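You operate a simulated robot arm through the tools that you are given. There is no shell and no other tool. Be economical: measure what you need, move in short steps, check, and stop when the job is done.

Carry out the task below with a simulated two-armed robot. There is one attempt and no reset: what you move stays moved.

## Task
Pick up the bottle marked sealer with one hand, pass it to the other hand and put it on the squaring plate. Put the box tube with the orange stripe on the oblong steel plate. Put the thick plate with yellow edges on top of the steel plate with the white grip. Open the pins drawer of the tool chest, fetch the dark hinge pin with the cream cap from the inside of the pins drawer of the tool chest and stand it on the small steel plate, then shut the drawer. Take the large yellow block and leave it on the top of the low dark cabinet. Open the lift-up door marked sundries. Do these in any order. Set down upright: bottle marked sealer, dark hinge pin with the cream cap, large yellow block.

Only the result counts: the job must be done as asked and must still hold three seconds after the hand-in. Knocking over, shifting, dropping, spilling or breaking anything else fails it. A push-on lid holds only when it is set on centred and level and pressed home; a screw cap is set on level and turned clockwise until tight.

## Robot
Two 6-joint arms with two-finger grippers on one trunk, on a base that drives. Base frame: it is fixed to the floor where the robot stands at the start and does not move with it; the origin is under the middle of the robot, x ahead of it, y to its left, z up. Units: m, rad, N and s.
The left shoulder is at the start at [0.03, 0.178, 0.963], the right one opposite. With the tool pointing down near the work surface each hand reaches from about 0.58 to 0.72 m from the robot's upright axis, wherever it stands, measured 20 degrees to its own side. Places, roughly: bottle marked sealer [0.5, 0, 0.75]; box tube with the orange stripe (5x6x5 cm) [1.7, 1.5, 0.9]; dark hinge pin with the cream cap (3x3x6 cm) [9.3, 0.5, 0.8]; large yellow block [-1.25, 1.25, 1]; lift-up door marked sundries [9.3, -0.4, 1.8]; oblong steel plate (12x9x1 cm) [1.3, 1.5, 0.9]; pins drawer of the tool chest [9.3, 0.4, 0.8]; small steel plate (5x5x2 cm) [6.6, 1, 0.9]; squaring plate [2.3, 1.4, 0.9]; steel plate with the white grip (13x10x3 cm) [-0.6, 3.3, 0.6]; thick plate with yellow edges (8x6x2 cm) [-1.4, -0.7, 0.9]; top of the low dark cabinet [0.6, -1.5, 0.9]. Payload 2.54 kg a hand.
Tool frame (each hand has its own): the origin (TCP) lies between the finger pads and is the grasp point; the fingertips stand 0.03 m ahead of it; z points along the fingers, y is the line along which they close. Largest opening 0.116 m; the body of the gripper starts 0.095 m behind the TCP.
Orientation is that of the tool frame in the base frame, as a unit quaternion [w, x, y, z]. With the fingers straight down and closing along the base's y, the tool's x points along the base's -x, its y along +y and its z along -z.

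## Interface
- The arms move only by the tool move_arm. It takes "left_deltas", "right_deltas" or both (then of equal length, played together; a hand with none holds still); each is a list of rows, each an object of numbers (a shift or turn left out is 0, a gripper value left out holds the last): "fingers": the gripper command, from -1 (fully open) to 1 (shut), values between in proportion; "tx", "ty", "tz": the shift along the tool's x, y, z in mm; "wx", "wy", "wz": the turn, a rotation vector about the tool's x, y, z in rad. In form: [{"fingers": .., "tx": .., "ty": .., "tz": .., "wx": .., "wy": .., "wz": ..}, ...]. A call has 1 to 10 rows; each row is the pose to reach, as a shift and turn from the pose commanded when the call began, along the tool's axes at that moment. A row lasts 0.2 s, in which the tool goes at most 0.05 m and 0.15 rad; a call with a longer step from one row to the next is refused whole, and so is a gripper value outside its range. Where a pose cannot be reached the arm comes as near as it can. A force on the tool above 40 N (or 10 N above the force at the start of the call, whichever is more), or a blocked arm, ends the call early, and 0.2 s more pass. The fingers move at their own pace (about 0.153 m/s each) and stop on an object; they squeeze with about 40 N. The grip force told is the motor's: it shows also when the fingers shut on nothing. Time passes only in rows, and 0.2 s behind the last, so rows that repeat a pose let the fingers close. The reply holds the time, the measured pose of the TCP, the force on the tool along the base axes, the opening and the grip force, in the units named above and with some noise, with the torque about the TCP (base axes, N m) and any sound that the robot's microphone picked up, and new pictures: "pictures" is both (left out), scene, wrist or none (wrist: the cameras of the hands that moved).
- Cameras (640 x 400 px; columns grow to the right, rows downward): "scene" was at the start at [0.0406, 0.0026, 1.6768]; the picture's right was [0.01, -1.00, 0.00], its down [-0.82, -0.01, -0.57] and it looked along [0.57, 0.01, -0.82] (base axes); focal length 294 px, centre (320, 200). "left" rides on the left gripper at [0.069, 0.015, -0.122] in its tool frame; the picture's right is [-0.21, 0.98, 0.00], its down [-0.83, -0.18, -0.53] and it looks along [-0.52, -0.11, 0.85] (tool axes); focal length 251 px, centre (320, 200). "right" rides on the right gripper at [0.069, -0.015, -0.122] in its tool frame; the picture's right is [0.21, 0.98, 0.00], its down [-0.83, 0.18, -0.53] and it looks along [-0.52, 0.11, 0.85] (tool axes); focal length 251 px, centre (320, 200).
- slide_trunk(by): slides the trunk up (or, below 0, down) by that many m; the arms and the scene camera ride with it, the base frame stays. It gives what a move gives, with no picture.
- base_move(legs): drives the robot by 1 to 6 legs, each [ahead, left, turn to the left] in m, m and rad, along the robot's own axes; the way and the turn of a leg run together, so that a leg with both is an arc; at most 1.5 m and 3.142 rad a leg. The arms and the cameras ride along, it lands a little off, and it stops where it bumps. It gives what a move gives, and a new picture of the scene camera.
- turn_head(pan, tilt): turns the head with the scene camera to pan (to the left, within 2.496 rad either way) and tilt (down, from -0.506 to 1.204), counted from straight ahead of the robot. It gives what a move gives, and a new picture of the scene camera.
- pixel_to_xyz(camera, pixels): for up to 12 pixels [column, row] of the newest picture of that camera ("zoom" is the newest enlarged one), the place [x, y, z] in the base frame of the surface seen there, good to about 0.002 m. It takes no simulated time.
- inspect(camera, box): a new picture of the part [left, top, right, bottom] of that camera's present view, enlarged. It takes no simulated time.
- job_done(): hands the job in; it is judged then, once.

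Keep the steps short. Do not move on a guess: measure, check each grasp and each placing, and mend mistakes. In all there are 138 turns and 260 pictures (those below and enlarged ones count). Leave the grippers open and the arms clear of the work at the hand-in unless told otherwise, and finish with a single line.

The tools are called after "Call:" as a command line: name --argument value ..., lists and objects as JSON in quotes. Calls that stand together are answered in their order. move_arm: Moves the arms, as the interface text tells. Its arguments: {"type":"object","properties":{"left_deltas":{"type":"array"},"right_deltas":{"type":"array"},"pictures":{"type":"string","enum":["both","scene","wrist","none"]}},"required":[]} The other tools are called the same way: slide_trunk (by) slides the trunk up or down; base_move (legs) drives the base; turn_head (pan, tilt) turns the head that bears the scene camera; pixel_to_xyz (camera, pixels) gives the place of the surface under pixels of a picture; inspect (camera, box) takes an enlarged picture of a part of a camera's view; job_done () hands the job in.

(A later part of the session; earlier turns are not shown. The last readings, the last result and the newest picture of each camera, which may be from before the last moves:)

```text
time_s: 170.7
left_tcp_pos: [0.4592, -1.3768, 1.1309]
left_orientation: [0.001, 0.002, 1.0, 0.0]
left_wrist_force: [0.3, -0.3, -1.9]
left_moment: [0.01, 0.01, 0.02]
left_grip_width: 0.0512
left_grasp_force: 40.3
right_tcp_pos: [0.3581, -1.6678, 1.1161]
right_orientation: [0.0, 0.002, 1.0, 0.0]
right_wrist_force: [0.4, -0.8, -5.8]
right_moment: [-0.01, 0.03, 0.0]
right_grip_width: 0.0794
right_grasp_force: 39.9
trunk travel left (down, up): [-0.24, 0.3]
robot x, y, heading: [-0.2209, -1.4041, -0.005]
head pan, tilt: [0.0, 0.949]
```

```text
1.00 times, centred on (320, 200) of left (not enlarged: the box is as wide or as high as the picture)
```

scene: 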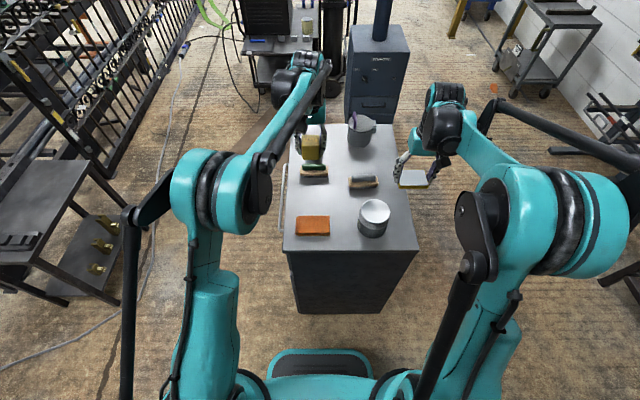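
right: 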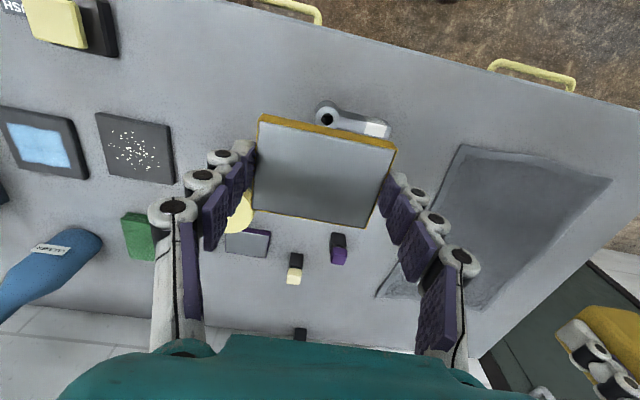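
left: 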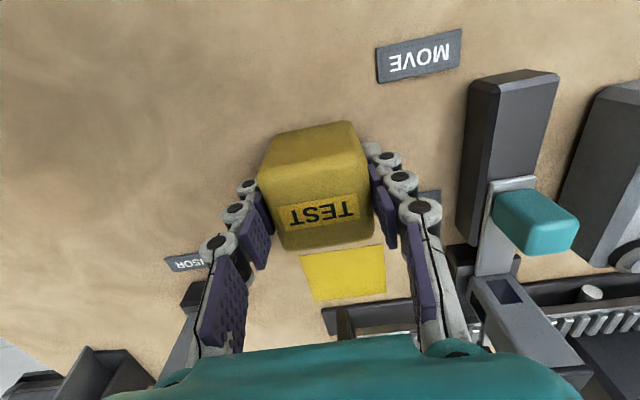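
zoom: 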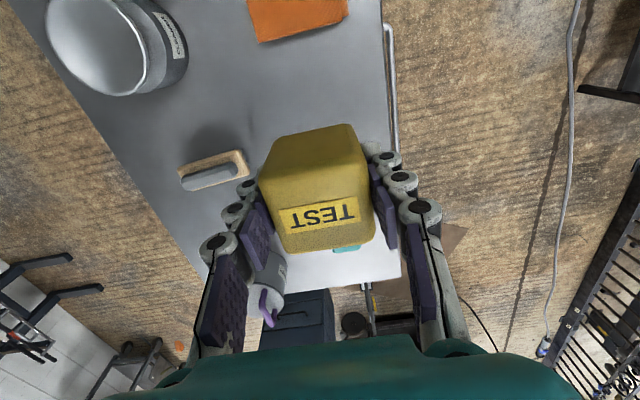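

Good spot beneath. Lower the block 228 mm, then feel the surface.

Call:
pixel_to_xyz --camera "scene" --pixels '[[310, 200], [315, 178], [312, 190], [350, 195], [312, 214]]'

Call:
move_arm --left_deltas '[{"tz": 45}, {"tz": 90}, {"tz": 135}, {"tz": 180}, {"tz": 215}, {"tz": 228}, {"tz": 228}]' --pictures "both"

```text
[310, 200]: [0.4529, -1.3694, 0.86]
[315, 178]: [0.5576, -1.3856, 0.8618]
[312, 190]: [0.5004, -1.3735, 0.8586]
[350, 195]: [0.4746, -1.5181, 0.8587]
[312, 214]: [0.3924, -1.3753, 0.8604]
```

```text
time_s: 172.3
left_tcp_pos: [0.4585, -1.3775, 0.9035]
left_orientation: [0.0, 0.002, 1.0, 0.0]
left_wrist_force: [-0.1, -0.7, -1.7]
left_moment: [0.0, 0.05, 0.01]
left_grip_width: 0.0511
left_grasp_force: 39.8
right_tcp_pos: [0.3577, -1.6684, 1.1163]
right_orientation: [0.0, 0.002, 1.0, 0.0]
right_wrist_force: [0.0, -0.2, -6.6]
right_moment: [-0.03, 0.01, -0.01]
right_grip_width: 0.0794
right_grasp_force: 40.5
trunk travel left (down, up): [-0.24, 0.3]
robot x, y, heading: [-0.2229, -1.4006, -0.0]
head pan, tilt: [0.0, 0.949]
```

scene: 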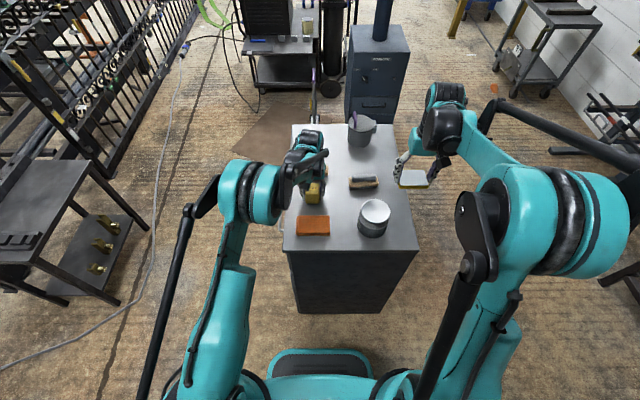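
left: 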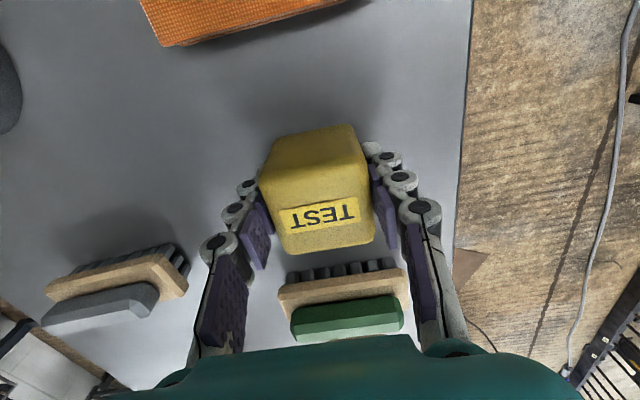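

Clear of the brush and sponge. Feel down the last millimetres.

Call:
move_arm --left_deltas '[{"tz": 3}, {"tz": 5.5}, {"tz": 7.5}, {"tz": 8.5}]' --pictures "none"

Call:
move_arm --left_deltas '[{"tz": -1, "fingers": 0.0}, {"tz": -1, "fingers": -0.5}, {"tz": -1}, {"tz": -40}, {"tz": -85}, {"tz": -130}, {"tz": -175}, {"tz": -220}]' --pictures "both"

```text
time_s: 173.3
left_tcp_pos: [0.4588, -1.3765, 0.897]
left_orientation: [0.0, 0.002, 1.0, 0.0]
left_wrist_force: [8.1, -0.9, 22.0]
left_moment: [-0.17, 0.23, 0.02]
left_grip_width: 0.0513
left_grasp_force: 39.8
right_tcp_pos: [0.3557, -1.6678, 1.1172]
right_orientation: [0.0, 0.001, 1.0, 0.0]
right_wrist_force: [-0.3, 0.1, -5.7]
right_moment: [0.01, 0.04, -0.03]
right_grip_width: 0.0793
right_grasp_force: 40.2
trunk travel left (down, up): [-0.24, 0.3]
robot x, y, heading: [-0.2184, -1.4039, -0.007]
head pan, tilt: [0.0, 0.949]
```

```text
time_s: 175.1
left_tcp_pos: [0.4576, -1.3779, 1.1166]
left_orientation: [0.0, 0.001, 1.0, 0.0]
left_wrist_force: [-0.3, -0.4, 0.3]
left_moment: [0.01, 0.02, 0.03]
left_grip_width: 0.0872
left_grasp_force: 0.0
right_tcp_pos: [0.3566, -1.6671, 1.1174]
right_orientation: [0.001, 0.003, 1.0, 0.0]
right_wrist_force: [0.2, -0.3, -6.7]
right_moment: [-0.03, 0.02, 0.01]
right_grip_width: 0.0792
right_grasp_force: 40.2
trunk travel left (down, up): [-0.24, 0.3]
robot x, y, heading: [-0.2132, -1.4052, -0.0]
head pan, tilt: [0.0, 0.949]
```

scene: 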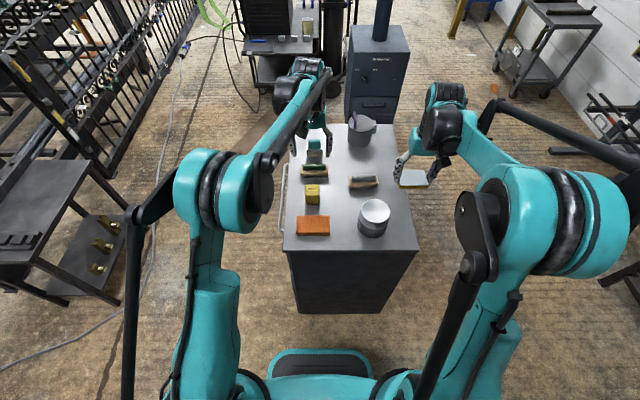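
left: 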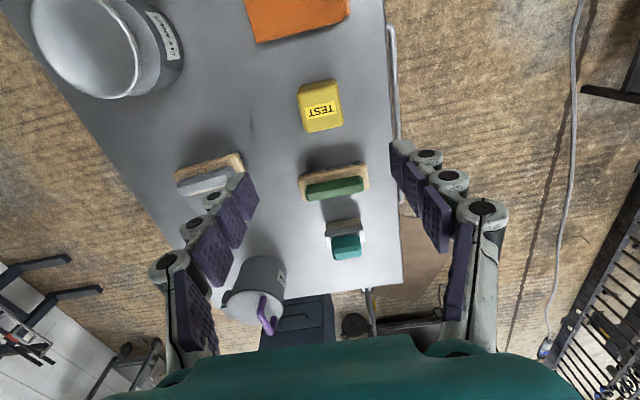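

Block stands on the cabinet. Now carry the thick plate to the rack near (-0.6, 3.3): back off, turn left, drive north.

Call:
base_move --legs '[[-0.2, 0, 0], [0, 0, 1.571], [1.2, 0, 0], [1.2, 0, 0], [1.0, 0.1, 0]]'

Call:
turn_head --pan 0.0 --tilt 0.6

Call:
inspect --camera "scene" --box '[200, 60, 420, 260]'

```text
time_s: 196.6
left_tcp_pos: [-0.4911, 2.6712, 1.116]
left_orientation: [0.001, -0.7, 0.714, 0.001]
left_wrist_force: [0.7, -0.9, 1.5]
left_moment: [-0.01, 0.0, 0.0]
left_grip_width: 0.0872
left_grasp_force: 0.3
right_tcp_pos: [-0.2042, 2.5652, 1.1168]
right_orientation: [0.0, -0.701, 0.713, 0.0]
right_wrist_force: [0.1, 1.1, -5.5]
right_moment: [-0.03, -0.03, 0.01]
right_grip_width: 0.0797
right_grasp_force: 39.8
trunk travel left (down, up): [-0.24, 0.3]
robot x, y, heading: [-0.4762, 1.9922, 1.549]
head pan, tilt: [0.0, 0.949]
```

scene: 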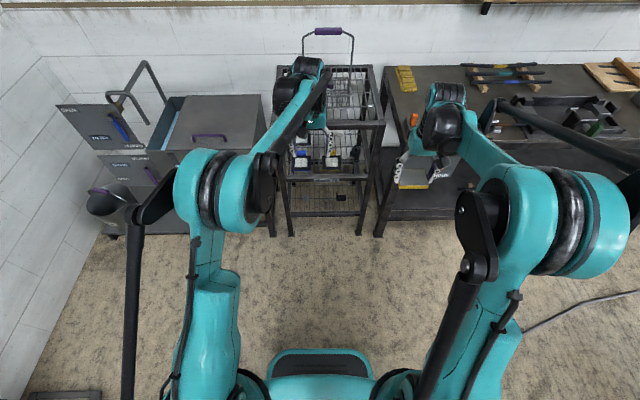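

```text
time_s: 197.5
left_tcp_pos: [-0.4918, 2.6711, 1.1163]
left_orientation: [0.0, -0.7, 0.714, 0.0]
left_wrist_force: [0.4, -0.4, 0.0]
left_moment: [-0.02, 0.02, -0.02]
left_grip_width: 0.087
left_grasp_force: 0.0
right_tcp_pos: [-0.2035, 2.5647, 1.1159]
right_orientation: [0.001, -0.699, 0.715, 0.0]
right_wrist_force: [0.7, 0.1, -5.2]
right_moment: [-0.04, 0.01, 0.0]
right_grip_width: 0.0796
right_grasp_force: 39.4
trunk travel left (down, up): [-0.24, 0.3]
robot x, y, heading: [-0.4818, 1.9923, 1.556]
head pan, tilt: [0.0, 0.6]
```

scene: 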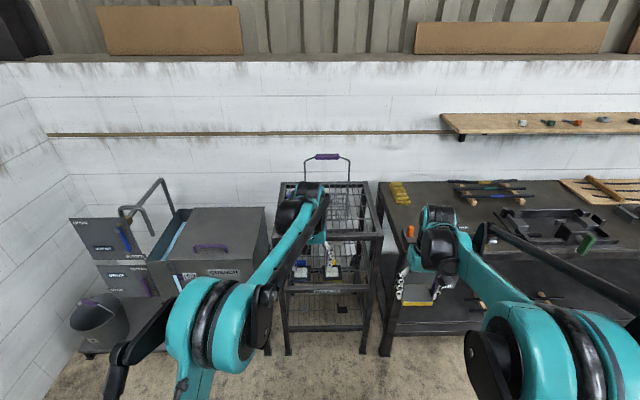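

```text
2.00 times, centred on (310, 160) of scene
```

zoom: 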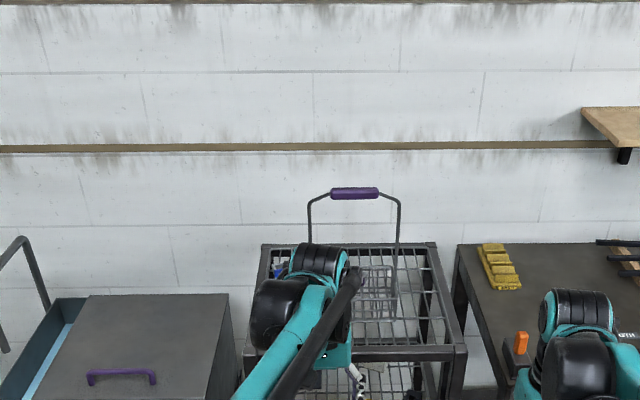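

The left arm hides the rack's shelf. I'll move the left hand aside to the left and up and look again.

Call:
move_arm --left_deltas '[{"tx": 30, "ty": 40}, {"tx": 60, "ty": 80}, {"tx": 80, "ty": 120}, {"tx": 90, "ty": 160}, {"tx": 100, "ty": 200}]' --pictures "none"

Call:
turn_head --pan 0.0 --tilt 0.75

Call:
inspect --camera "scene" --box '[250, 140, 400, 300]'

```text
time_s: 198.7
left_tcp_pos: [-0.6956, 2.5749, 1.1153]
left_orientation: [0.0, -0.699, 0.715, 0.0]
left_wrist_force: [0.1, -1.1, -0.3]
left_moment: [0.04, -0.01, -0.01]
left_grip_width: 0.0871
left_grasp_force: 0.0
right_tcp_pos: [-0.2052, 2.5642, 1.1179]
right_orientation: [0.001, -0.7, 0.714, 0.0]
right_wrist_force: [-0.2, -1.1, -5.0]
right_moment: [-0.04, -0.03, 0.0]
right_grip_width: 0.0795
right_grasp_force: 40.1
trunk travel left (down, up): [-0.24, 0.3]
robot x, y, heading: [-0.4789, 1.9945, 1.549]
head pan, tilt: [0.0, 0.6]
```

```text
time_s: 199.4
left_tcp_pos: [-0.6933, 2.5751, 1.116]
left_orientation: [0.0, -0.699, 0.715, 0.0]
left_wrist_force: [0.1, 0.5, -0.6]
left_moment: [0.01, -0.01, -0.01]
left_grip_width: 0.087
left_grasp_force: 0.0
right_tcp_pos: [-0.2036, 2.5651, 1.1185]
right_orientation: [0.0, -0.7, 0.714, 0.0]
right_wrist_force: [-0.2, -0.4, -5.8]
right_moment: [-0.04, -0.02, 0.02]
right_grip_width: 0.0795
right_grasp_force: 40.1
trunk travel left (down, up): [-0.24, 0.3]
robot x, y, heading: [-0.481, 1.9931, 1.546]
head pan, tilt: [0.0, 0.75]
```

scene: 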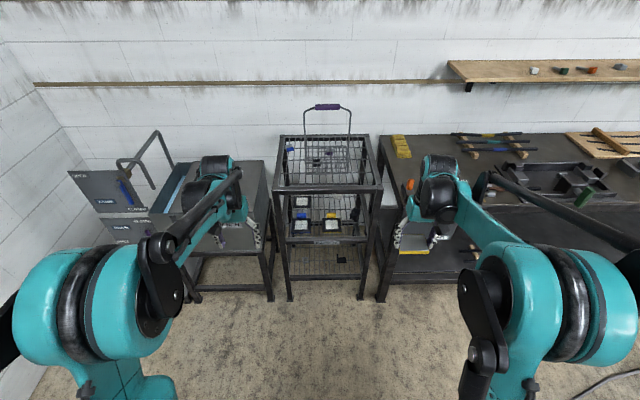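

```text
2.50 times, centred on (325, 220) of scene
```

zoom: 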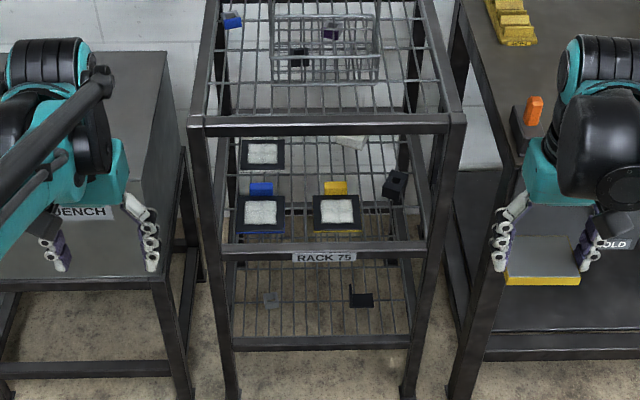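

Several similar plates on the shelf; a white thing at zoom (350,140) is half hidden by the top beam. I'll lower the trunk for a flatter view.

Call:
slide_trunk --by -0.23

Call:
turn_head --pan 0.0 --tilt 0.6

Call:
inspect --camera "scene" --box '[260, 150, 390, 270]'

```text
time_s: 201.8
left_tcp_pos: [-0.6947, 2.5741, 0.8856]
left_orientation: [-0.001, -0.7, 0.714, 0.0]
left_wrist_force: [-0.3, -0.1, 1.0]
left_moment: [0.0, -0.02, 0.01]
left_grip_width: 0.0871
left_grasp_force: 0.0
right_tcp_pos: [-0.2042, 2.5649, 0.8862]
right_orientation: [0.0, -0.7, 0.714, 0.0]
right_wrist_force: [-0.7, -0.9, -6.1]
right_moment: [-0.04, 0.0, 0.0]
right_grip_width: 0.0796
right_grasp_force: 40.0
trunk travel left (down, up): [-0.01, 0.53]
robot x, y, heading: [-0.4784, 1.9894, 1.551]
head pan, tilt: [0.0, 0.75]
```

```text
time_s: 202.5
left_tcp_pos: [-0.6936, 2.5746, 0.8848]
left_orientation: [0.0, -0.699, 0.715, 0.0]
left_wrist_force: [0.2, 0.7, 0.1]
left_moment: [-0.01, -0.03, -0.01]
left_grip_width: 0.0869
left_grasp_force: 0.0
right_tcp_pos: [-0.2034, 2.5645, 0.8865]
right_orientation: [0.0, -0.7, 0.714, 0.0]
right_wrist_force: [-0.2, 0.1, -6.3]
right_moment: [-0.06, -0.02, 0.01]
right_grip_width: 0.0794
right_grasp_force: 40.1
trunk travel left (down, up): [-0.01, 0.53]
robot x, y, heading: [-0.4819, 1.9936, 1.552]
head pan, tilt: [0.0, 0.6]
```

scene: 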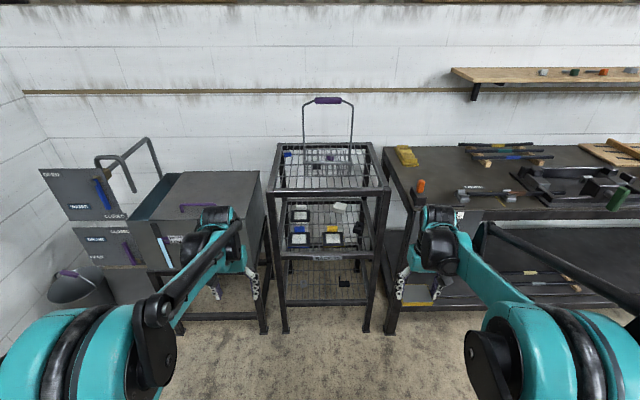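

```text
3.33 times, centred on (325, 210) of scene
```

zoom: 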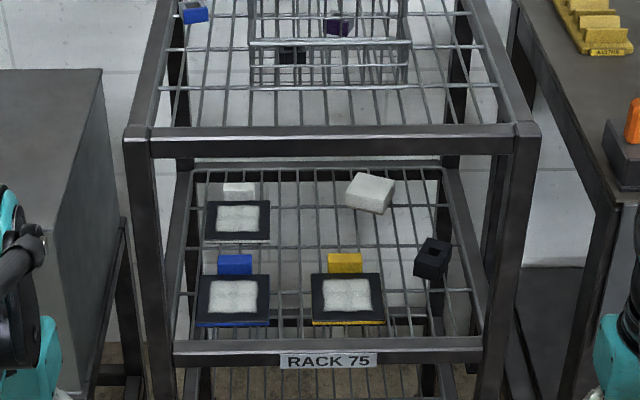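

The back-left plate at zoom (237,218) has the white grip at (239,190). Measuring it, the shelf and the top beam.

Call:
pixel_to_xyz --camera "zoom" --pixels '[[210, 203], [266, 203], [268, 236], [206, 238], [238, 218], [239, 187], [239, 240], [233, 285], [300, 135], [300, 155], [300, 347], [250, 262]]'

Call:
pixel_to_xyz --camera "zoom" --pixels '[[140, 145], [525, 145], [160, 340], [490, 340], [180, 200], [370, 195], [240, 200], [236, 200], [345, 265], [205, 280], [268, 322], [200, 320]]'

Call:
inspect --camera "scene" --box '[285, 195, 325, 225]'

```text
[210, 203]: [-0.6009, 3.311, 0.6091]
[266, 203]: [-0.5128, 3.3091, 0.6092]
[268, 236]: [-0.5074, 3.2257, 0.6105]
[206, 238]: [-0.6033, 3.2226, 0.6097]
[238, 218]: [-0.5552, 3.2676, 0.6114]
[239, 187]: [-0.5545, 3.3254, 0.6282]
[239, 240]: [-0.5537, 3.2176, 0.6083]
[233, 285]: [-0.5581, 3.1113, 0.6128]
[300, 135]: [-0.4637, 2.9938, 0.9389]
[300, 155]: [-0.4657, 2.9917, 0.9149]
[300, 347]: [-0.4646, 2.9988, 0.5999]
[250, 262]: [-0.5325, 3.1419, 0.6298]
```

```text
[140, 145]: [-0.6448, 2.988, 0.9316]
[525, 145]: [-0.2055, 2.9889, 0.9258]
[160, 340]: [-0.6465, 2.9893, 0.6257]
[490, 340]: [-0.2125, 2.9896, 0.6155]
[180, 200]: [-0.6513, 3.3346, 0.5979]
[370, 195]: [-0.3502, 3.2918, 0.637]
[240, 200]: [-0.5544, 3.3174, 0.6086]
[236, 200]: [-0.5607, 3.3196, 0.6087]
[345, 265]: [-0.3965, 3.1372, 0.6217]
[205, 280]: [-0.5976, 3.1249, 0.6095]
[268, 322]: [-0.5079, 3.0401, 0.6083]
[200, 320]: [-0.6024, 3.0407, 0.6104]
```

```text
13.33 times, centred on (305, 210) of scene
```

zoom: 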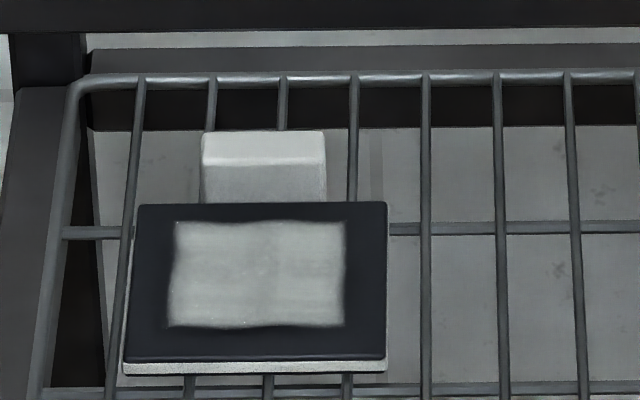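

The target plate: centre (-0.556, 3.267), top z 0.61; opening from z 0.63 to 0.915. I must enter with a sloped tool while the plate stays flat, so I need to regrip it. I'll look for a free flat spot on the bench at right.

Call:
inspect --camera "scene" --box '[370, 130, 640, 300]'

Call:
pixel_to_xyz --camera "scene" --pixels '[[400, 165], [418, 190], [440, 170], [440, 190], [425, 165], [470, 195], [455, 205], [390, 180], [480, 160], [500, 195], [230, 190], [190, 195]]'

```text
2.35 times, centred on (505, 215) of scene
```

zoom: 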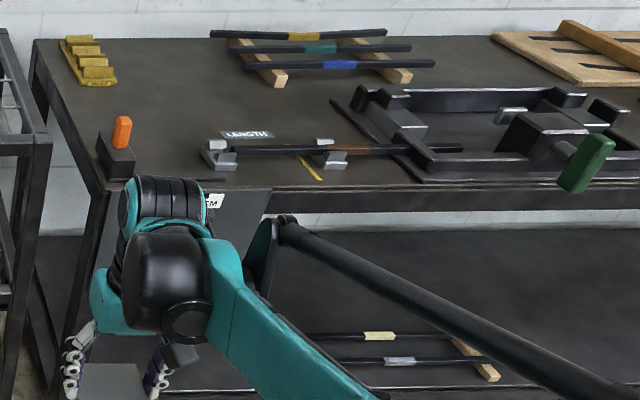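

```text
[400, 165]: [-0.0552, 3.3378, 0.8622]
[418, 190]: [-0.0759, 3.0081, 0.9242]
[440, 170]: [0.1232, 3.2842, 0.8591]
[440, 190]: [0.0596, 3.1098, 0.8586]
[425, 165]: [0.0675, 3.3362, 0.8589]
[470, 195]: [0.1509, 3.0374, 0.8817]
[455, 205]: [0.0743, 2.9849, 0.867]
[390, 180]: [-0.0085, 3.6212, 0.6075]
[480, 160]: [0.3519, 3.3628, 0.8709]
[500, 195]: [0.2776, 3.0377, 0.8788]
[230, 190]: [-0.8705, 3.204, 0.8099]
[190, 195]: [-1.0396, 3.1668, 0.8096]
```

Free flat area on the bench around (0.05, 3.17), z 0.859. I'll raise the trunk 0.15 m, then move right 0.28 m and ahead 0.4 m.

Call:
slide_trunk --by 0.15

Call:
base_move --legs '[[0, -0.275, 0.02], [0.45, 0, 0]]'

Call:
turn_head --pan -0.3 --tilt 0.85

```text
time_s: 204.2
left_tcp_pos: [-0.6953, 2.5744, 1.0353]
left_orientation: [0.0, -0.7, 0.714, 0.0]
left_wrist_force: [-0.2, -0.7, -1.0]
left_moment: [0.02, 0.03, -0.01]
left_grip_width: 0.0868
left_grasp_force: 0.0
right_tcp_pos: [-0.2043, 2.5656, 1.0362]
right_orientation: [0.0, -0.7, 0.714, 0.001]
right_wrist_force: [-0.9, -0.1, -5.5]
right_moment: [-0.02, -0.03, 0.0]
right_grip_width: 0.0796
right_grasp_force: 40.6
trunk travel left (down, up): [-0.16, 0.38]
robot x, y, heading: [-0.4822, 1.9922, 1.555]
head pan, tilt: [0.0, 0.6]
```

```text
time_s: 208.5
left_tcp_pos: [-0.4295, 3.0169, 1.035]
left_orientation: [0.0, -0.707, 0.707, -0.001]
left_wrist_force: [1.2, -0.2, 0.1]
left_moment: [-0.01, -0.01, 0.01]
left_grip_width: 0.0872
left_grasp_force: 0.2
right_tcp_pos: [0.0594, 3.0173, 1.0365]
right_orientation: [0.0, 0.707, -0.707, 0.0]
right_wrist_force: [0.1, 0.8, -5.6]
right_moment: [-0.05, 0.03, 0.01]
right_grip_width: 0.0795
right_grasp_force: 39.4
trunk travel left (down, up): [-0.16, 0.38]
robot x, y, heading: [-0.2034, 2.4409, 1.571]
head pan, tilt: [0.0, 0.6]
```

scene: 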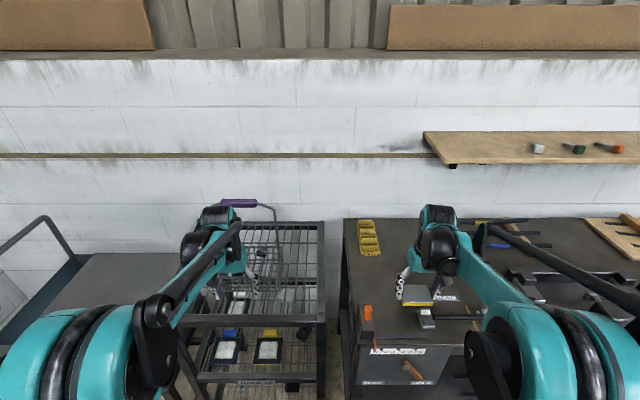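

```text
time_s: 209.3
left_tcp_pos: [-0.4314, 3.0164, 1.0363]
left_orientation: [0.0, -0.707, 0.707, 0.0]
left_wrist_force: [-0.7, 0.2, -0.3]
left_moment: [0.05, -0.04, -0.01]
left_grip_width: 0.0871
left_grasp_force: 0.0
right_tcp_pos: [0.0613, 3.0181, 1.0375]
right_orientation: [-0.001, 0.707, -0.707, 0.0]
right_wrist_force: [-0.5, 0.5, -6.4]
right_moment: [-0.01, 0.0, 0.0]
right_grip_width: 0.0795
right_grasp_force: 39.9
trunk travel left (down, up): [-0.16, 0.38]
robot x, y, heading: [-0.1999, 2.4367, 1.569]
head pan, tilt: [-0.3, 0.85]
```

scene: 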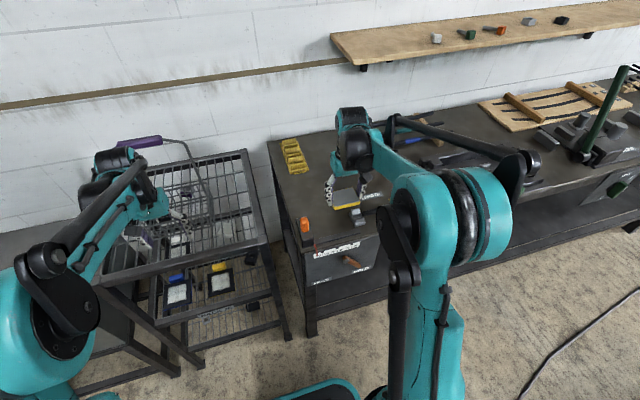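

Extend the right hand 150 mm over the bench and lower the plate onto the free spot.

Call:
move_arm --right_deltas '[{"tx": -45, "ty": 3}, {"tx": -90, "ty": 6}, {"tx": -135, "ty": 9}, {"tx": -152, "ty": 10, "tz": 35}, {"tx": -152, "ty": 10, "tz": 80}, {"tx": -152, "ty": 10, "tz": 115}, {"tx": -152, "ty": 10, "tz": 130}]' --pictures "both"

```text
time_s: 210.9
left_tcp_pos: [-0.4305, 3.0159, 1.035]
left_orientation: [0.0, 0.707, -0.707, 0.0]
left_wrist_force: [-0.2, -0.1, -1.3]
left_moment: [0.02, 0.01, 0.03]
left_grip_width: 0.0872
left_grasp_force: 0.1
right_tcp_pos: [0.0504, 3.1691, 0.9088]
right_orientation: [0.0, -0.707, 0.707, -0.001]
right_wrist_force: [-0.5, 1.0, -6.2]
right_moment: [-0.06, 0.02, 0.01]
right_grip_width: 0.0794
right_grasp_force: 40.0
trunk travel left (down, up): [-0.16, 0.38]
robot x, y, heading: [-0.2057, 2.4386, 1.573]
head pan, tilt: [-0.3, 0.85]
```

scene: 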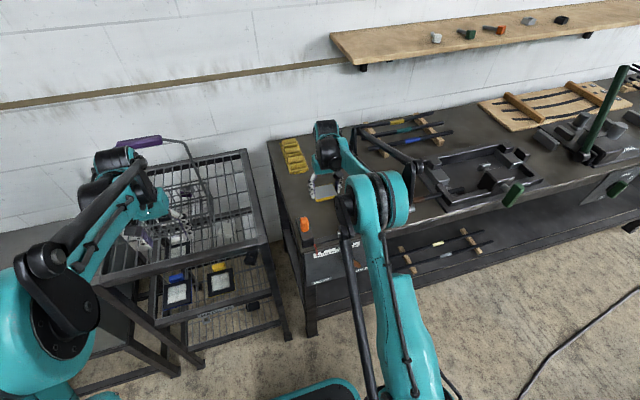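
right: 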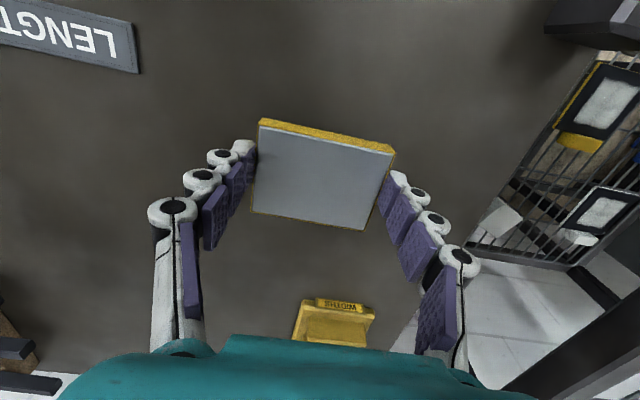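

Free around. Feel down until contact, then release and rise.

Call:
move_arm --right_deltas '[{"tz": 6}, {"tz": 10}, {"tz": 13}, {"tz": 15}]' --pictures "none"

Call:
move_arm --right_deltas '[{"tz": -1, "fingers": 0.1}, {"tz": -1, "fingers": -0.7}, {"tz": -1}, {"tz": -40}, {"tz": -85}, {"tz": -130}, {"tz": -150, "tx": 40}, {"tz": -150, "tx": 85}, {"tz": -150, "tx": 130}]' --pictures "none"

```text
time_s: 211.9
left_tcp_pos: [-0.4312, 3.0163, 1.0354]
left_orientation: [0.0, 0.708, -0.706, 0.0]
left_wrist_force: [-0.1, 0.5, -0.1]
left_moment: [0.04, -0.03, -0.01]
left_grip_width: 0.0871
left_grasp_force: 0.1
right_tcp_pos: [0.0491, 3.1687, 0.8932]
right_orientation: [-0.001, 0.707, -0.707, -0.001]
right_wrist_force: [1.2, 2.2, 5.1]
right_moment: [0.4, -0.42, 0.06]
right_grip_width: 0.0792
right_grasp_force: 39.9
trunk travel left (down, up): [-0.16, 0.38]
robot x, y, heading: [-0.2008, 2.4361, 1.568]
head pan, tilt: [-0.3, 0.85]
```

```text
time_s: 213.9
left_tcp_pos: [-0.4301, 3.0148, 1.0366]
left_orientation: [0.0, -0.706, 0.708, 0.001]
left_wrist_force: [0.2, 0.2, 0.7]
left_moment: [0.06, -0.02, 0.01]
left_grip_width: 0.087
left_grasp_force: 0.0
right_tcp_pos: [0.0498, 3.0373, 1.0437]
right_orientation: [-0.001, 0.707, -0.707, -0.001]
right_wrist_force: [-0.3, -1.2, 0.4]
right_moment: [0.07, 0.0, 0.02]
right_grip_width: 0.0988
right_grasp_force: 0.0
trunk travel left (down, up): [-0.16, 0.38]
robot x, y, heading: [-0.2041, 2.4428, 1.57]
head pan, tilt: [-0.3, 0.85]
```

Plate released on the bench. Back the base 0.11 m and turn the right tool up to the 30° slope.

Call:
base_move --legs '[[-0.11, 0, 0]]'

Call:
move_arm --right_deltas '[{"wy": -0.15, "tx": -10}, {"wy": -0.3, "tx": -20}, {"wy": -0.45, "tx": -30}, {"wy": -0.6, "tx": -40}, {"wy": -0.75, "tx": -50}, {"wy": -0.9, "tx": -60}, {"wy": -1.047, "tx": -60}]' --pictures "both"

```text
time_s: 215.1
left_tcp_pos: [-0.4313, 2.9062, 1.0362]
left_orientation: [0.0, -0.706, 0.708, 0.001]
left_wrist_force: [-0.5, -0.6, 0.7]
left_moment: [0.07, 0.04, 0.03]
left_grip_width: 0.0872
left_grasp_force: 0.0
right_tcp_pos: [0.05, 2.9282, 1.043]
right_orientation: [0.001, -0.707, 0.707, 0.0]
right_wrist_force: [0.2, 0.2, 0.5]
right_moment: [0.05, 0.02, -0.01]
right_grip_width: 0.0985
right_grasp_force: 0.1
trunk travel left (down, up): [-0.16, 0.38]
robot x, y, heading: [-0.1998, 2.3297, 1.571]
head pan, tilt: [-0.3, 0.85]
```

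scene: 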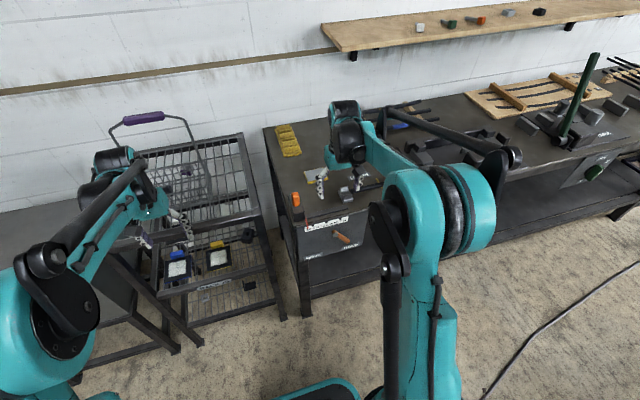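

```text
time_s: 216.7
left_tcp_pos: [-0.4304, 2.9066, 1.0365]
left_orientation: [0.0, -0.707, 0.707, 0.0]
left_wrist_force: [-1.0, 0.9, -0.7]
left_moment: [0.0, 0.0, 0.04]
left_grip_width: 0.0871
left_grasp_force: 0.0
right_tcp_pos: [0.0502, 2.9886, 1.0418]
right_orientation: [-0.355, 0.612, -0.612, -0.355]
right_wrist_force: [0.0, -0.7, 0.1]
right_moment: [0.03, 0.0, 0.01]
right_grip_width: 0.0986
right_grasp_force: 0.1
trunk travel left (down, up): [-0.16, 0.38]
robot x, y, heading: [-0.2041, 2.3281, 1.571]
head pan, tilt: [-0.3, 0.85]
```

scene: 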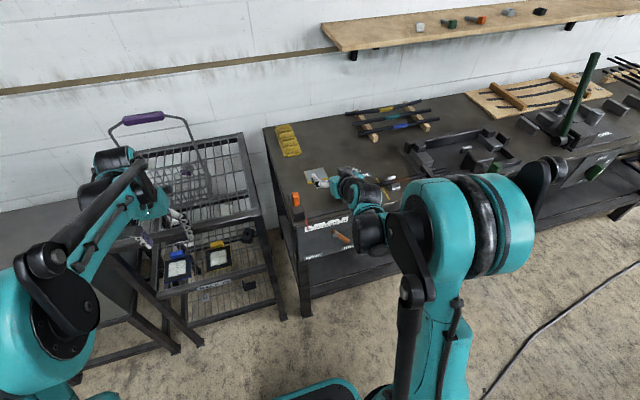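
right: 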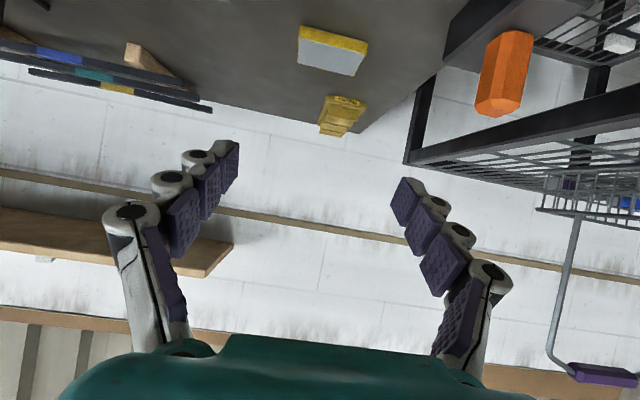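

Slope pose reached. Measure the plate in this view and move to 7 cm before it.

Call:
pixel_to_xyz --camera "right" --pixels '[[301, 28], [365, 42], [354, 74], [298, 62], [330, 52], [500, 75]]'

Call:
move_arm --right_deltas '[{"tx": 17, "tz": 40}, {"tx": 34, "tz": 80}, {"tx": 48, "tz": 120}, {"tx": 52, "tz": 152}]' --pictures "wrist"

```text
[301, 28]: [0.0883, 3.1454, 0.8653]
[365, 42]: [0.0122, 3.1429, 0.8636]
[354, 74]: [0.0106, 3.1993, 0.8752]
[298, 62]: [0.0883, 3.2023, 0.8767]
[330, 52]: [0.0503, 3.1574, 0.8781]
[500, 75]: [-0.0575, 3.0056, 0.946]
```

```text
time_s: 217.7
left_tcp_pos: [-0.4298, 2.9079, 1.0337]
left_orientation: [0.0, -0.706, 0.708, 0.0]
left_wrist_force: [-0.3, -0.1, 0.1]
left_moment: [-0.01, 0.0, 0.01]
left_grip_width: 0.087
left_grasp_force: 0.1
right_tcp_pos: [0.0483, 3.0951, 0.9199]
right_orientation: [0.354, -0.612, 0.614, 0.352]
right_wrist_force: [0.3, 0.4, 0.9]
right_moment: [0.01, 0.02, 0.01]
right_grip_width: 0.0983
right_grasp_force: 0.0
trunk travel left (down, up): [-0.16, 0.38]
robot x, y, heading: [-0.2029, 2.3292, 1.569]
head pan, tilt: [-0.3, 0.85]
```

right: 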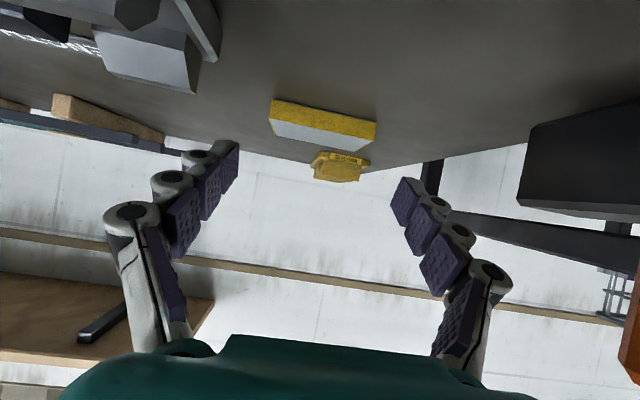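

Plate centre (0.050, 3.172). Advance 71 mm and close.

Call:
move_arm --right_deltas '[{"tx": -1, "ty": -1, "tz": 35}, {"tx": -2, "ty": -1.5, "tz": 60}, {"tx": -2, "ty": -1.5, "tz": 71}, {"tx": -2, "ty": -1.5, "tz": 71}, {"tx": -2, "ty": -1.5, "tz": 71, "fingers": 1}, {"tx": -2, "ty": -1.5, "tz": 71}, {"tx": -2, "ty": -1.5, "tz": 71}]' --pictures "wrist"

```text
time_s: 219.3
left_tcp_pos: [-0.4312, 2.9065, 1.0348]
left_orientation: [0.0, 0.708, -0.707, 0.0]
left_wrist_force: [0.3, 0.3, -0.6]
left_moment: [0.01, -0.01, -0.02]
left_grip_width: 0.0869
left_grasp_force: 0.2
right_tcp_pos: [0.0509, 3.1573, 0.8874]
right_orientation: [0.354, -0.612, 0.612, 0.354]
right_wrist_force: [0.0, -0.1, 2.6]
right_moment: [0.27, 0.29, 0.04]
right_grip_width: 0.0795
right_grasp_force: 40.0
trunk travel left (down, up): [-0.16, 0.38]
robot x, y, heading: [-0.2039, 2.33, 1.572]
head pan, tilt: [-0.3, 0.85]
```

right: 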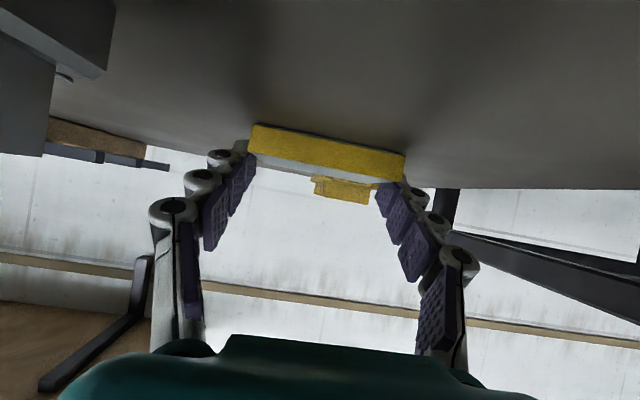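

Gripped (0.0795 m). Lift with trunk 0.06 m, back off 0.35 m, and fold the left hand back and up.

Call:
slide_trunk --by 0.06

Call:
base_move --legs '[[-0.4, 0, 0], [0, 0.6, 0]]'

Call:
move_arm --left_deltas '[{"tz": -45}, {"tz": -90}, {"tz": -130, "tx": 20}, {"tz": -160, "tx": 50}, {"tz": -180, "tx": 80}, {"tz": -200, "tx": 110}]' --right_deltas '[{"tx": 10, "tz": 6}, {"tx": 20, "tz": 12}, {"tx": 30, "tz": 18}, {"tx": 40, "tz": 24}, {"tx": 50, "tz": 29}, {"tx": 54, "tz": 31}]' --pictures "wrist"

```text
time_s: 220.3
left_tcp_pos: [-0.4311, 2.9072, 1.0951]
left_orientation: [0.0, -0.707, 0.707, 0.0]
left_wrist_force: [-0.2, 0.3, 0.4]
left_moment: [-0.03, -0.03, -0.01]
left_grip_width: 0.0871
left_grasp_force: 0.1
right_tcp_pos: [0.0509, 3.1575, 0.947]
right_orientation: [-0.353, 0.613, -0.612, -0.354]
right_wrist_force: [-0.4, -0.2, -6.0]
right_moment: [-0.17, -0.03, 0.02]
right_grip_width: 0.0792
right_grasp_force: 39.7
trunk travel left (down, up): [-0.22, 0.32]
robot x, y, heading: [-0.2038, 2.3324, 1.575]
head pan, tilt: [-0.3, 0.85]
```

```text
time_s: 225.8
left_tcp_pos: [-1.0261, 2.5149, 1.0934]
left_orientation: [0.0, -0.704, 0.71, 0.0]
left_wrist_force: [0.1, 0.4, 0.3]
left_moment: [-0.02, -0.06, -0.03]
left_grip_width: 0.0869
left_grasp_force: 0.0
right_tcp_pos: [-0.5421, 2.7606, 0.946]
right_orientation: [0.355, -0.61, 0.615, 0.351]
right_wrist_force: [-1.1, 0.2, -5.7]
right_moment: [-0.13, -0.01, 0.0]
right_grip_width: 0.0796
right_grasp_force: 39.5
trunk travel left (down, up): [-0.22, 0.32]
robot x, y, heading: [-0.8004, 1.9353, 1.561]
head pan, tilt: [-0.3, 0.85]
```

scene: 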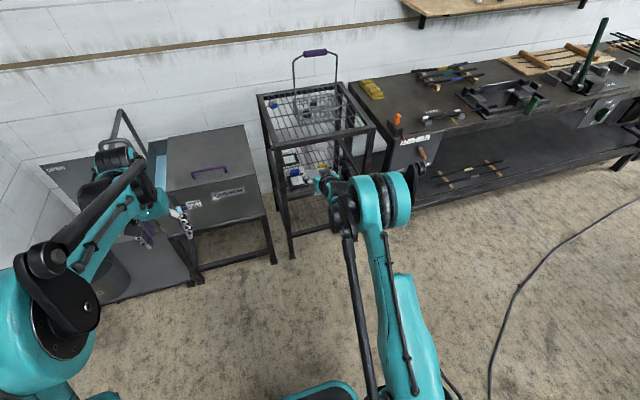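

```text
time_s: 227.2
left_tcp_pos: [-1.0257, 2.4022, 1.296]
left_orientation: [0.001, -0.704, 0.71, 0.001]
left_wrist_force: [0.1, -1.0, 0.4]
left_moment: [0.04, 0.0, 0.0]
left_grip_width: 0.087
left_grasp_force: 0.0
right_tcp_pos: [-0.5417, 2.7587, 0.8843]
right_orientation: [0.355, -0.61, 0.615, 0.352]
right_wrist_force: [-0.2, -1.0, -6.0]
right_moment: [-0.13, -0.02, -0.04]
right_grip_width: 0.0793
right_grasp_force: 40.2
trunk travel left (down, up): [-0.22, 0.32]
robot x, y, heading: [-0.8056, 1.9317, 1.558]
head pan, tilt: [-0.3, 0.85]
```

right: 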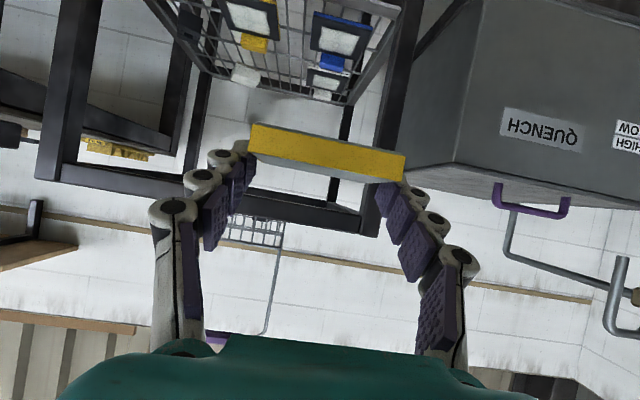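
left: 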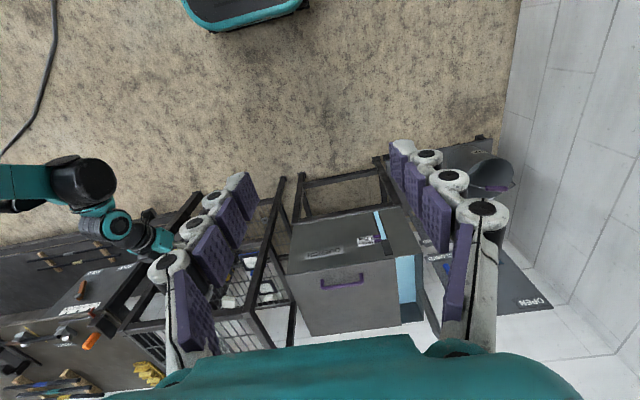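

Now lower the trunk 0.213 m so the plate travels at z ≈ 0.64–0.67, align heading, and move 0.12 m ahead for a check.

Call:
slide_trunk --by -0.213

Call:
base_move --legs '[[0.13, 0.005, 0.011]]'

Call:
turn_head --pan -0.3 --tilt 0.6

Call:
inspect --camera "right" --box '[0, 0, 640, 400]'

```text
time_s: 229.4
left_tcp_pos: [-1.0262, 2.4043, 1.0819]
left_orientation: [-0.001, -0.704, 0.71, 0.001]
left_wrist_force: [-0.1, -0.2, -0.2]
left_moment: [0.03, 0.01, 0.04]
left_grip_width: 0.087
left_grasp_force: 0.1
right_tcp_pos: [-0.5413, 2.7601, 0.6713]
right_orientation: [0.355, -0.61, 0.615, 0.352]
right_wrist_force: [0.5, -0.2, -5.7]
right_moment: [-0.1, -0.02, 0.0]
right_grip_width: 0.0794
right_grasp_force: 39.8
trunk travel left (down, up): [-0.007, 0.533]
robot x, y, heading: [-0.8021, 1.9348, 1.568]
head pan, tilt: [-0.3, 0.85]
```

```text
time_s: 230.7
left_tcp_pos: [-1.0349, 2.5325, 1.0802]
left_orientation: [0.0, 0.707, -0.707, 0.001]
left_wrist_force: [-0.3, 1.4, -0.3]
left_moment: [-0.02, 0.02, -0.01]
left_grip_width: 0.0869
left_grasp_force: 0.0
right_tcp_pos: [-0.5536, 2.8937, 0.6719]
right_orientation: [0.354, -0.613, 0.613, 0.352]
right_wrist_force: [0.8, -0.8, -6.7]
right_moment: [-0.09, 0.02, 0.03]
right_grip_width: 0.0795
right_grasp_force: 39.9
trunk travel left (down, up): [-0.007, 0.533]
robot x, y, heading: [-0.8087, 2.0663, 1.573]
head pan, tilt: [-0.3, 0.85]
```

scene: 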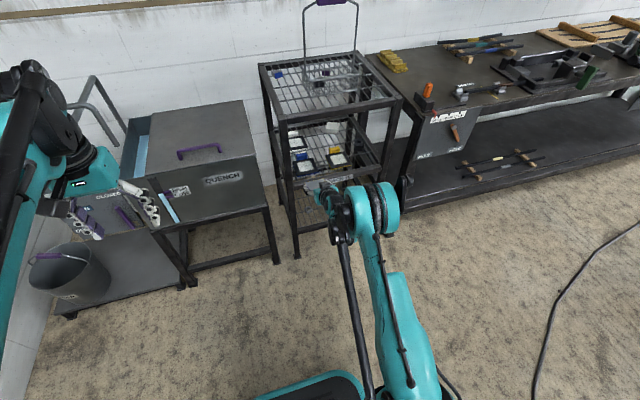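

```text
time_s: 231.5
left_tcp_pos: [-1.0359, 2.533, 1.0824]
left_orientation: [0.0, 0.708, -0.706, 0.0]
left_wrist_force: [0.1, 0.4, 0.0]
left_moment: [0.04, -0.02, 0.01]
left_grip_width: 0.0869
left_grasp_force: 0.1
right_tcp_pos: [-0.5558, 2.8926, 0.6715]
right_orientation: [-0.354, 0.613, -0.612, -0.354]
right_wrist_force: [-0.9, -0.9, -5.3]
right_moment: [-0.09, 0.0, 0.03]
right_grip_width: 0.0792
right_grasp_force: 40.1
trunk travel left (down, up): [-0.007, 0.533]
robot x, y, heading: [-0.8115, 2.0673, 1.576]
head pan, tilt: [-0.3, 0.6]
```

scene: 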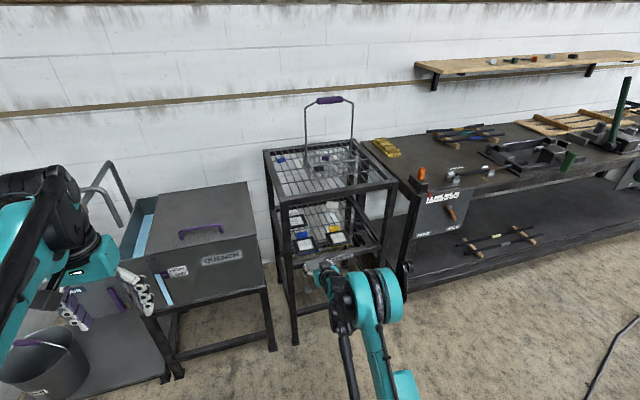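

```text
1.00 times, centred on (320, 200) of right (not enlarged: the box is as wide or as high as the picture)
```

zoom: 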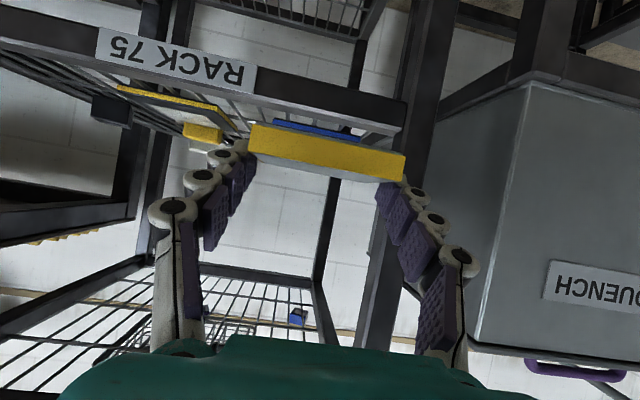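

Aligned with the opening; left clearance to the post is slim, so shift 8 mm right. Drive ahead 0.18 m and check again.

Call:
base_move --legs '[[0, -0.008, -0.004], [0.18, 0, 0]]'

Call:
inspect --camera "right" --box '[0, 0, 640, 400]'

Call:
inspect --camera "scene" --box '[250, 120, 450, 330]'

```text
time_s: 233.3
left_tcp_pos: [-1.025, 2.7137, 1.0816]
left_orientation: [-0.001, -0.706, 0.708, -0.001]
left_wrist_force: [0.5, -0.1, -0.4]
left_moment: [-0.04, 0.01, -0.01]
left_grip_width: 0.0873
left_grasp_force: 0.0
right_tcp_pos: [-0.5434, 3.0719, 0.6703]
right_orientation: [0.353, -0.612, 0.613, 0.353]
right_wrist_force: [-0.2, -0.7, -6.4]
right_moment: [-0.11, 0.03, -0.02]
right_grip_width: 0.0794
right_grasp_force: 40.0
trunk travel left (down, up): [-0.007, 0.533]
robot x, y, heading: [-0.7996, 2.244, 1.569]
head pan, tilt: [-0.3, 0.6]
```

scene: 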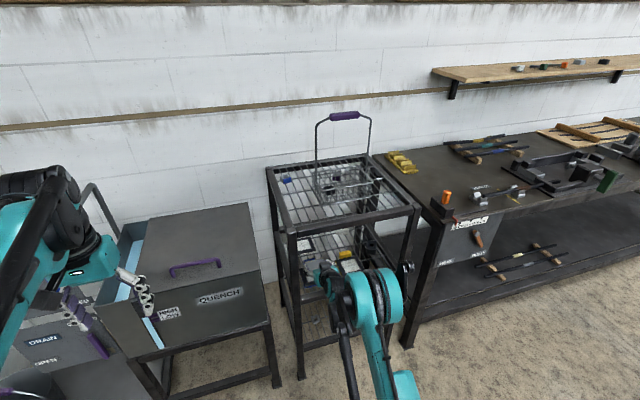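

```text
1.00 times, centred on (320, 200) of right (not enlarged: the box is as wide or as high as the picture)
```

zoom: 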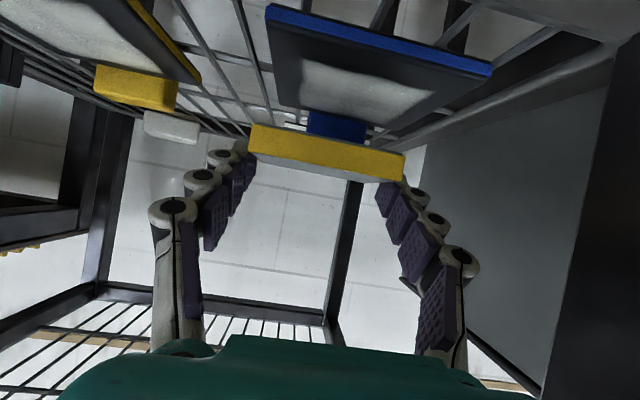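

```text
1.90 times, centred on (350, 225) of scene
```

zoom: 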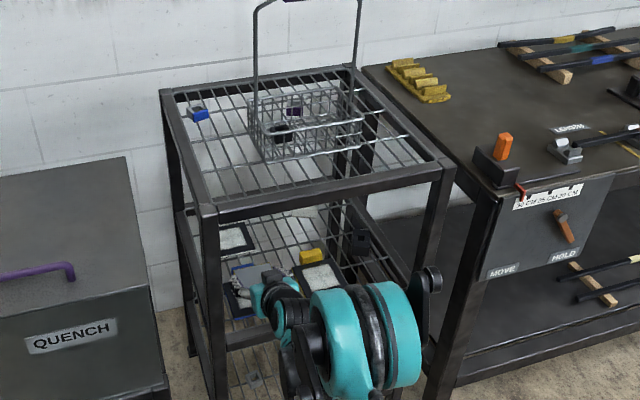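

I must check that the forearm and elbow clear the rack when moving further in; measure them.

Call:
pixel_to_xyz --camera "zoom" --pixels '[[365, 295], [335, 300], [400, 300], [430, 275], [290, 285], [262, 295], [300, 310], [415, 340], [320, 215], [210, 225], [443, 180], [275, 275]]'

```text
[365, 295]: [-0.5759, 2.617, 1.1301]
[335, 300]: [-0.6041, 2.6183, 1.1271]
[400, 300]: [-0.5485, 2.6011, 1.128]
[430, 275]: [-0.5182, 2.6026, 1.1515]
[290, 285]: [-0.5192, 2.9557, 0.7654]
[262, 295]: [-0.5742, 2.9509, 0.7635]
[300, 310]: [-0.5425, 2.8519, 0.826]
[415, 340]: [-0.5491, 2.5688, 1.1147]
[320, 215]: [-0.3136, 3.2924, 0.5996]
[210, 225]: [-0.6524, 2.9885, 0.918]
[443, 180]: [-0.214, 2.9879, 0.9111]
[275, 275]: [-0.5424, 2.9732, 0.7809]
```

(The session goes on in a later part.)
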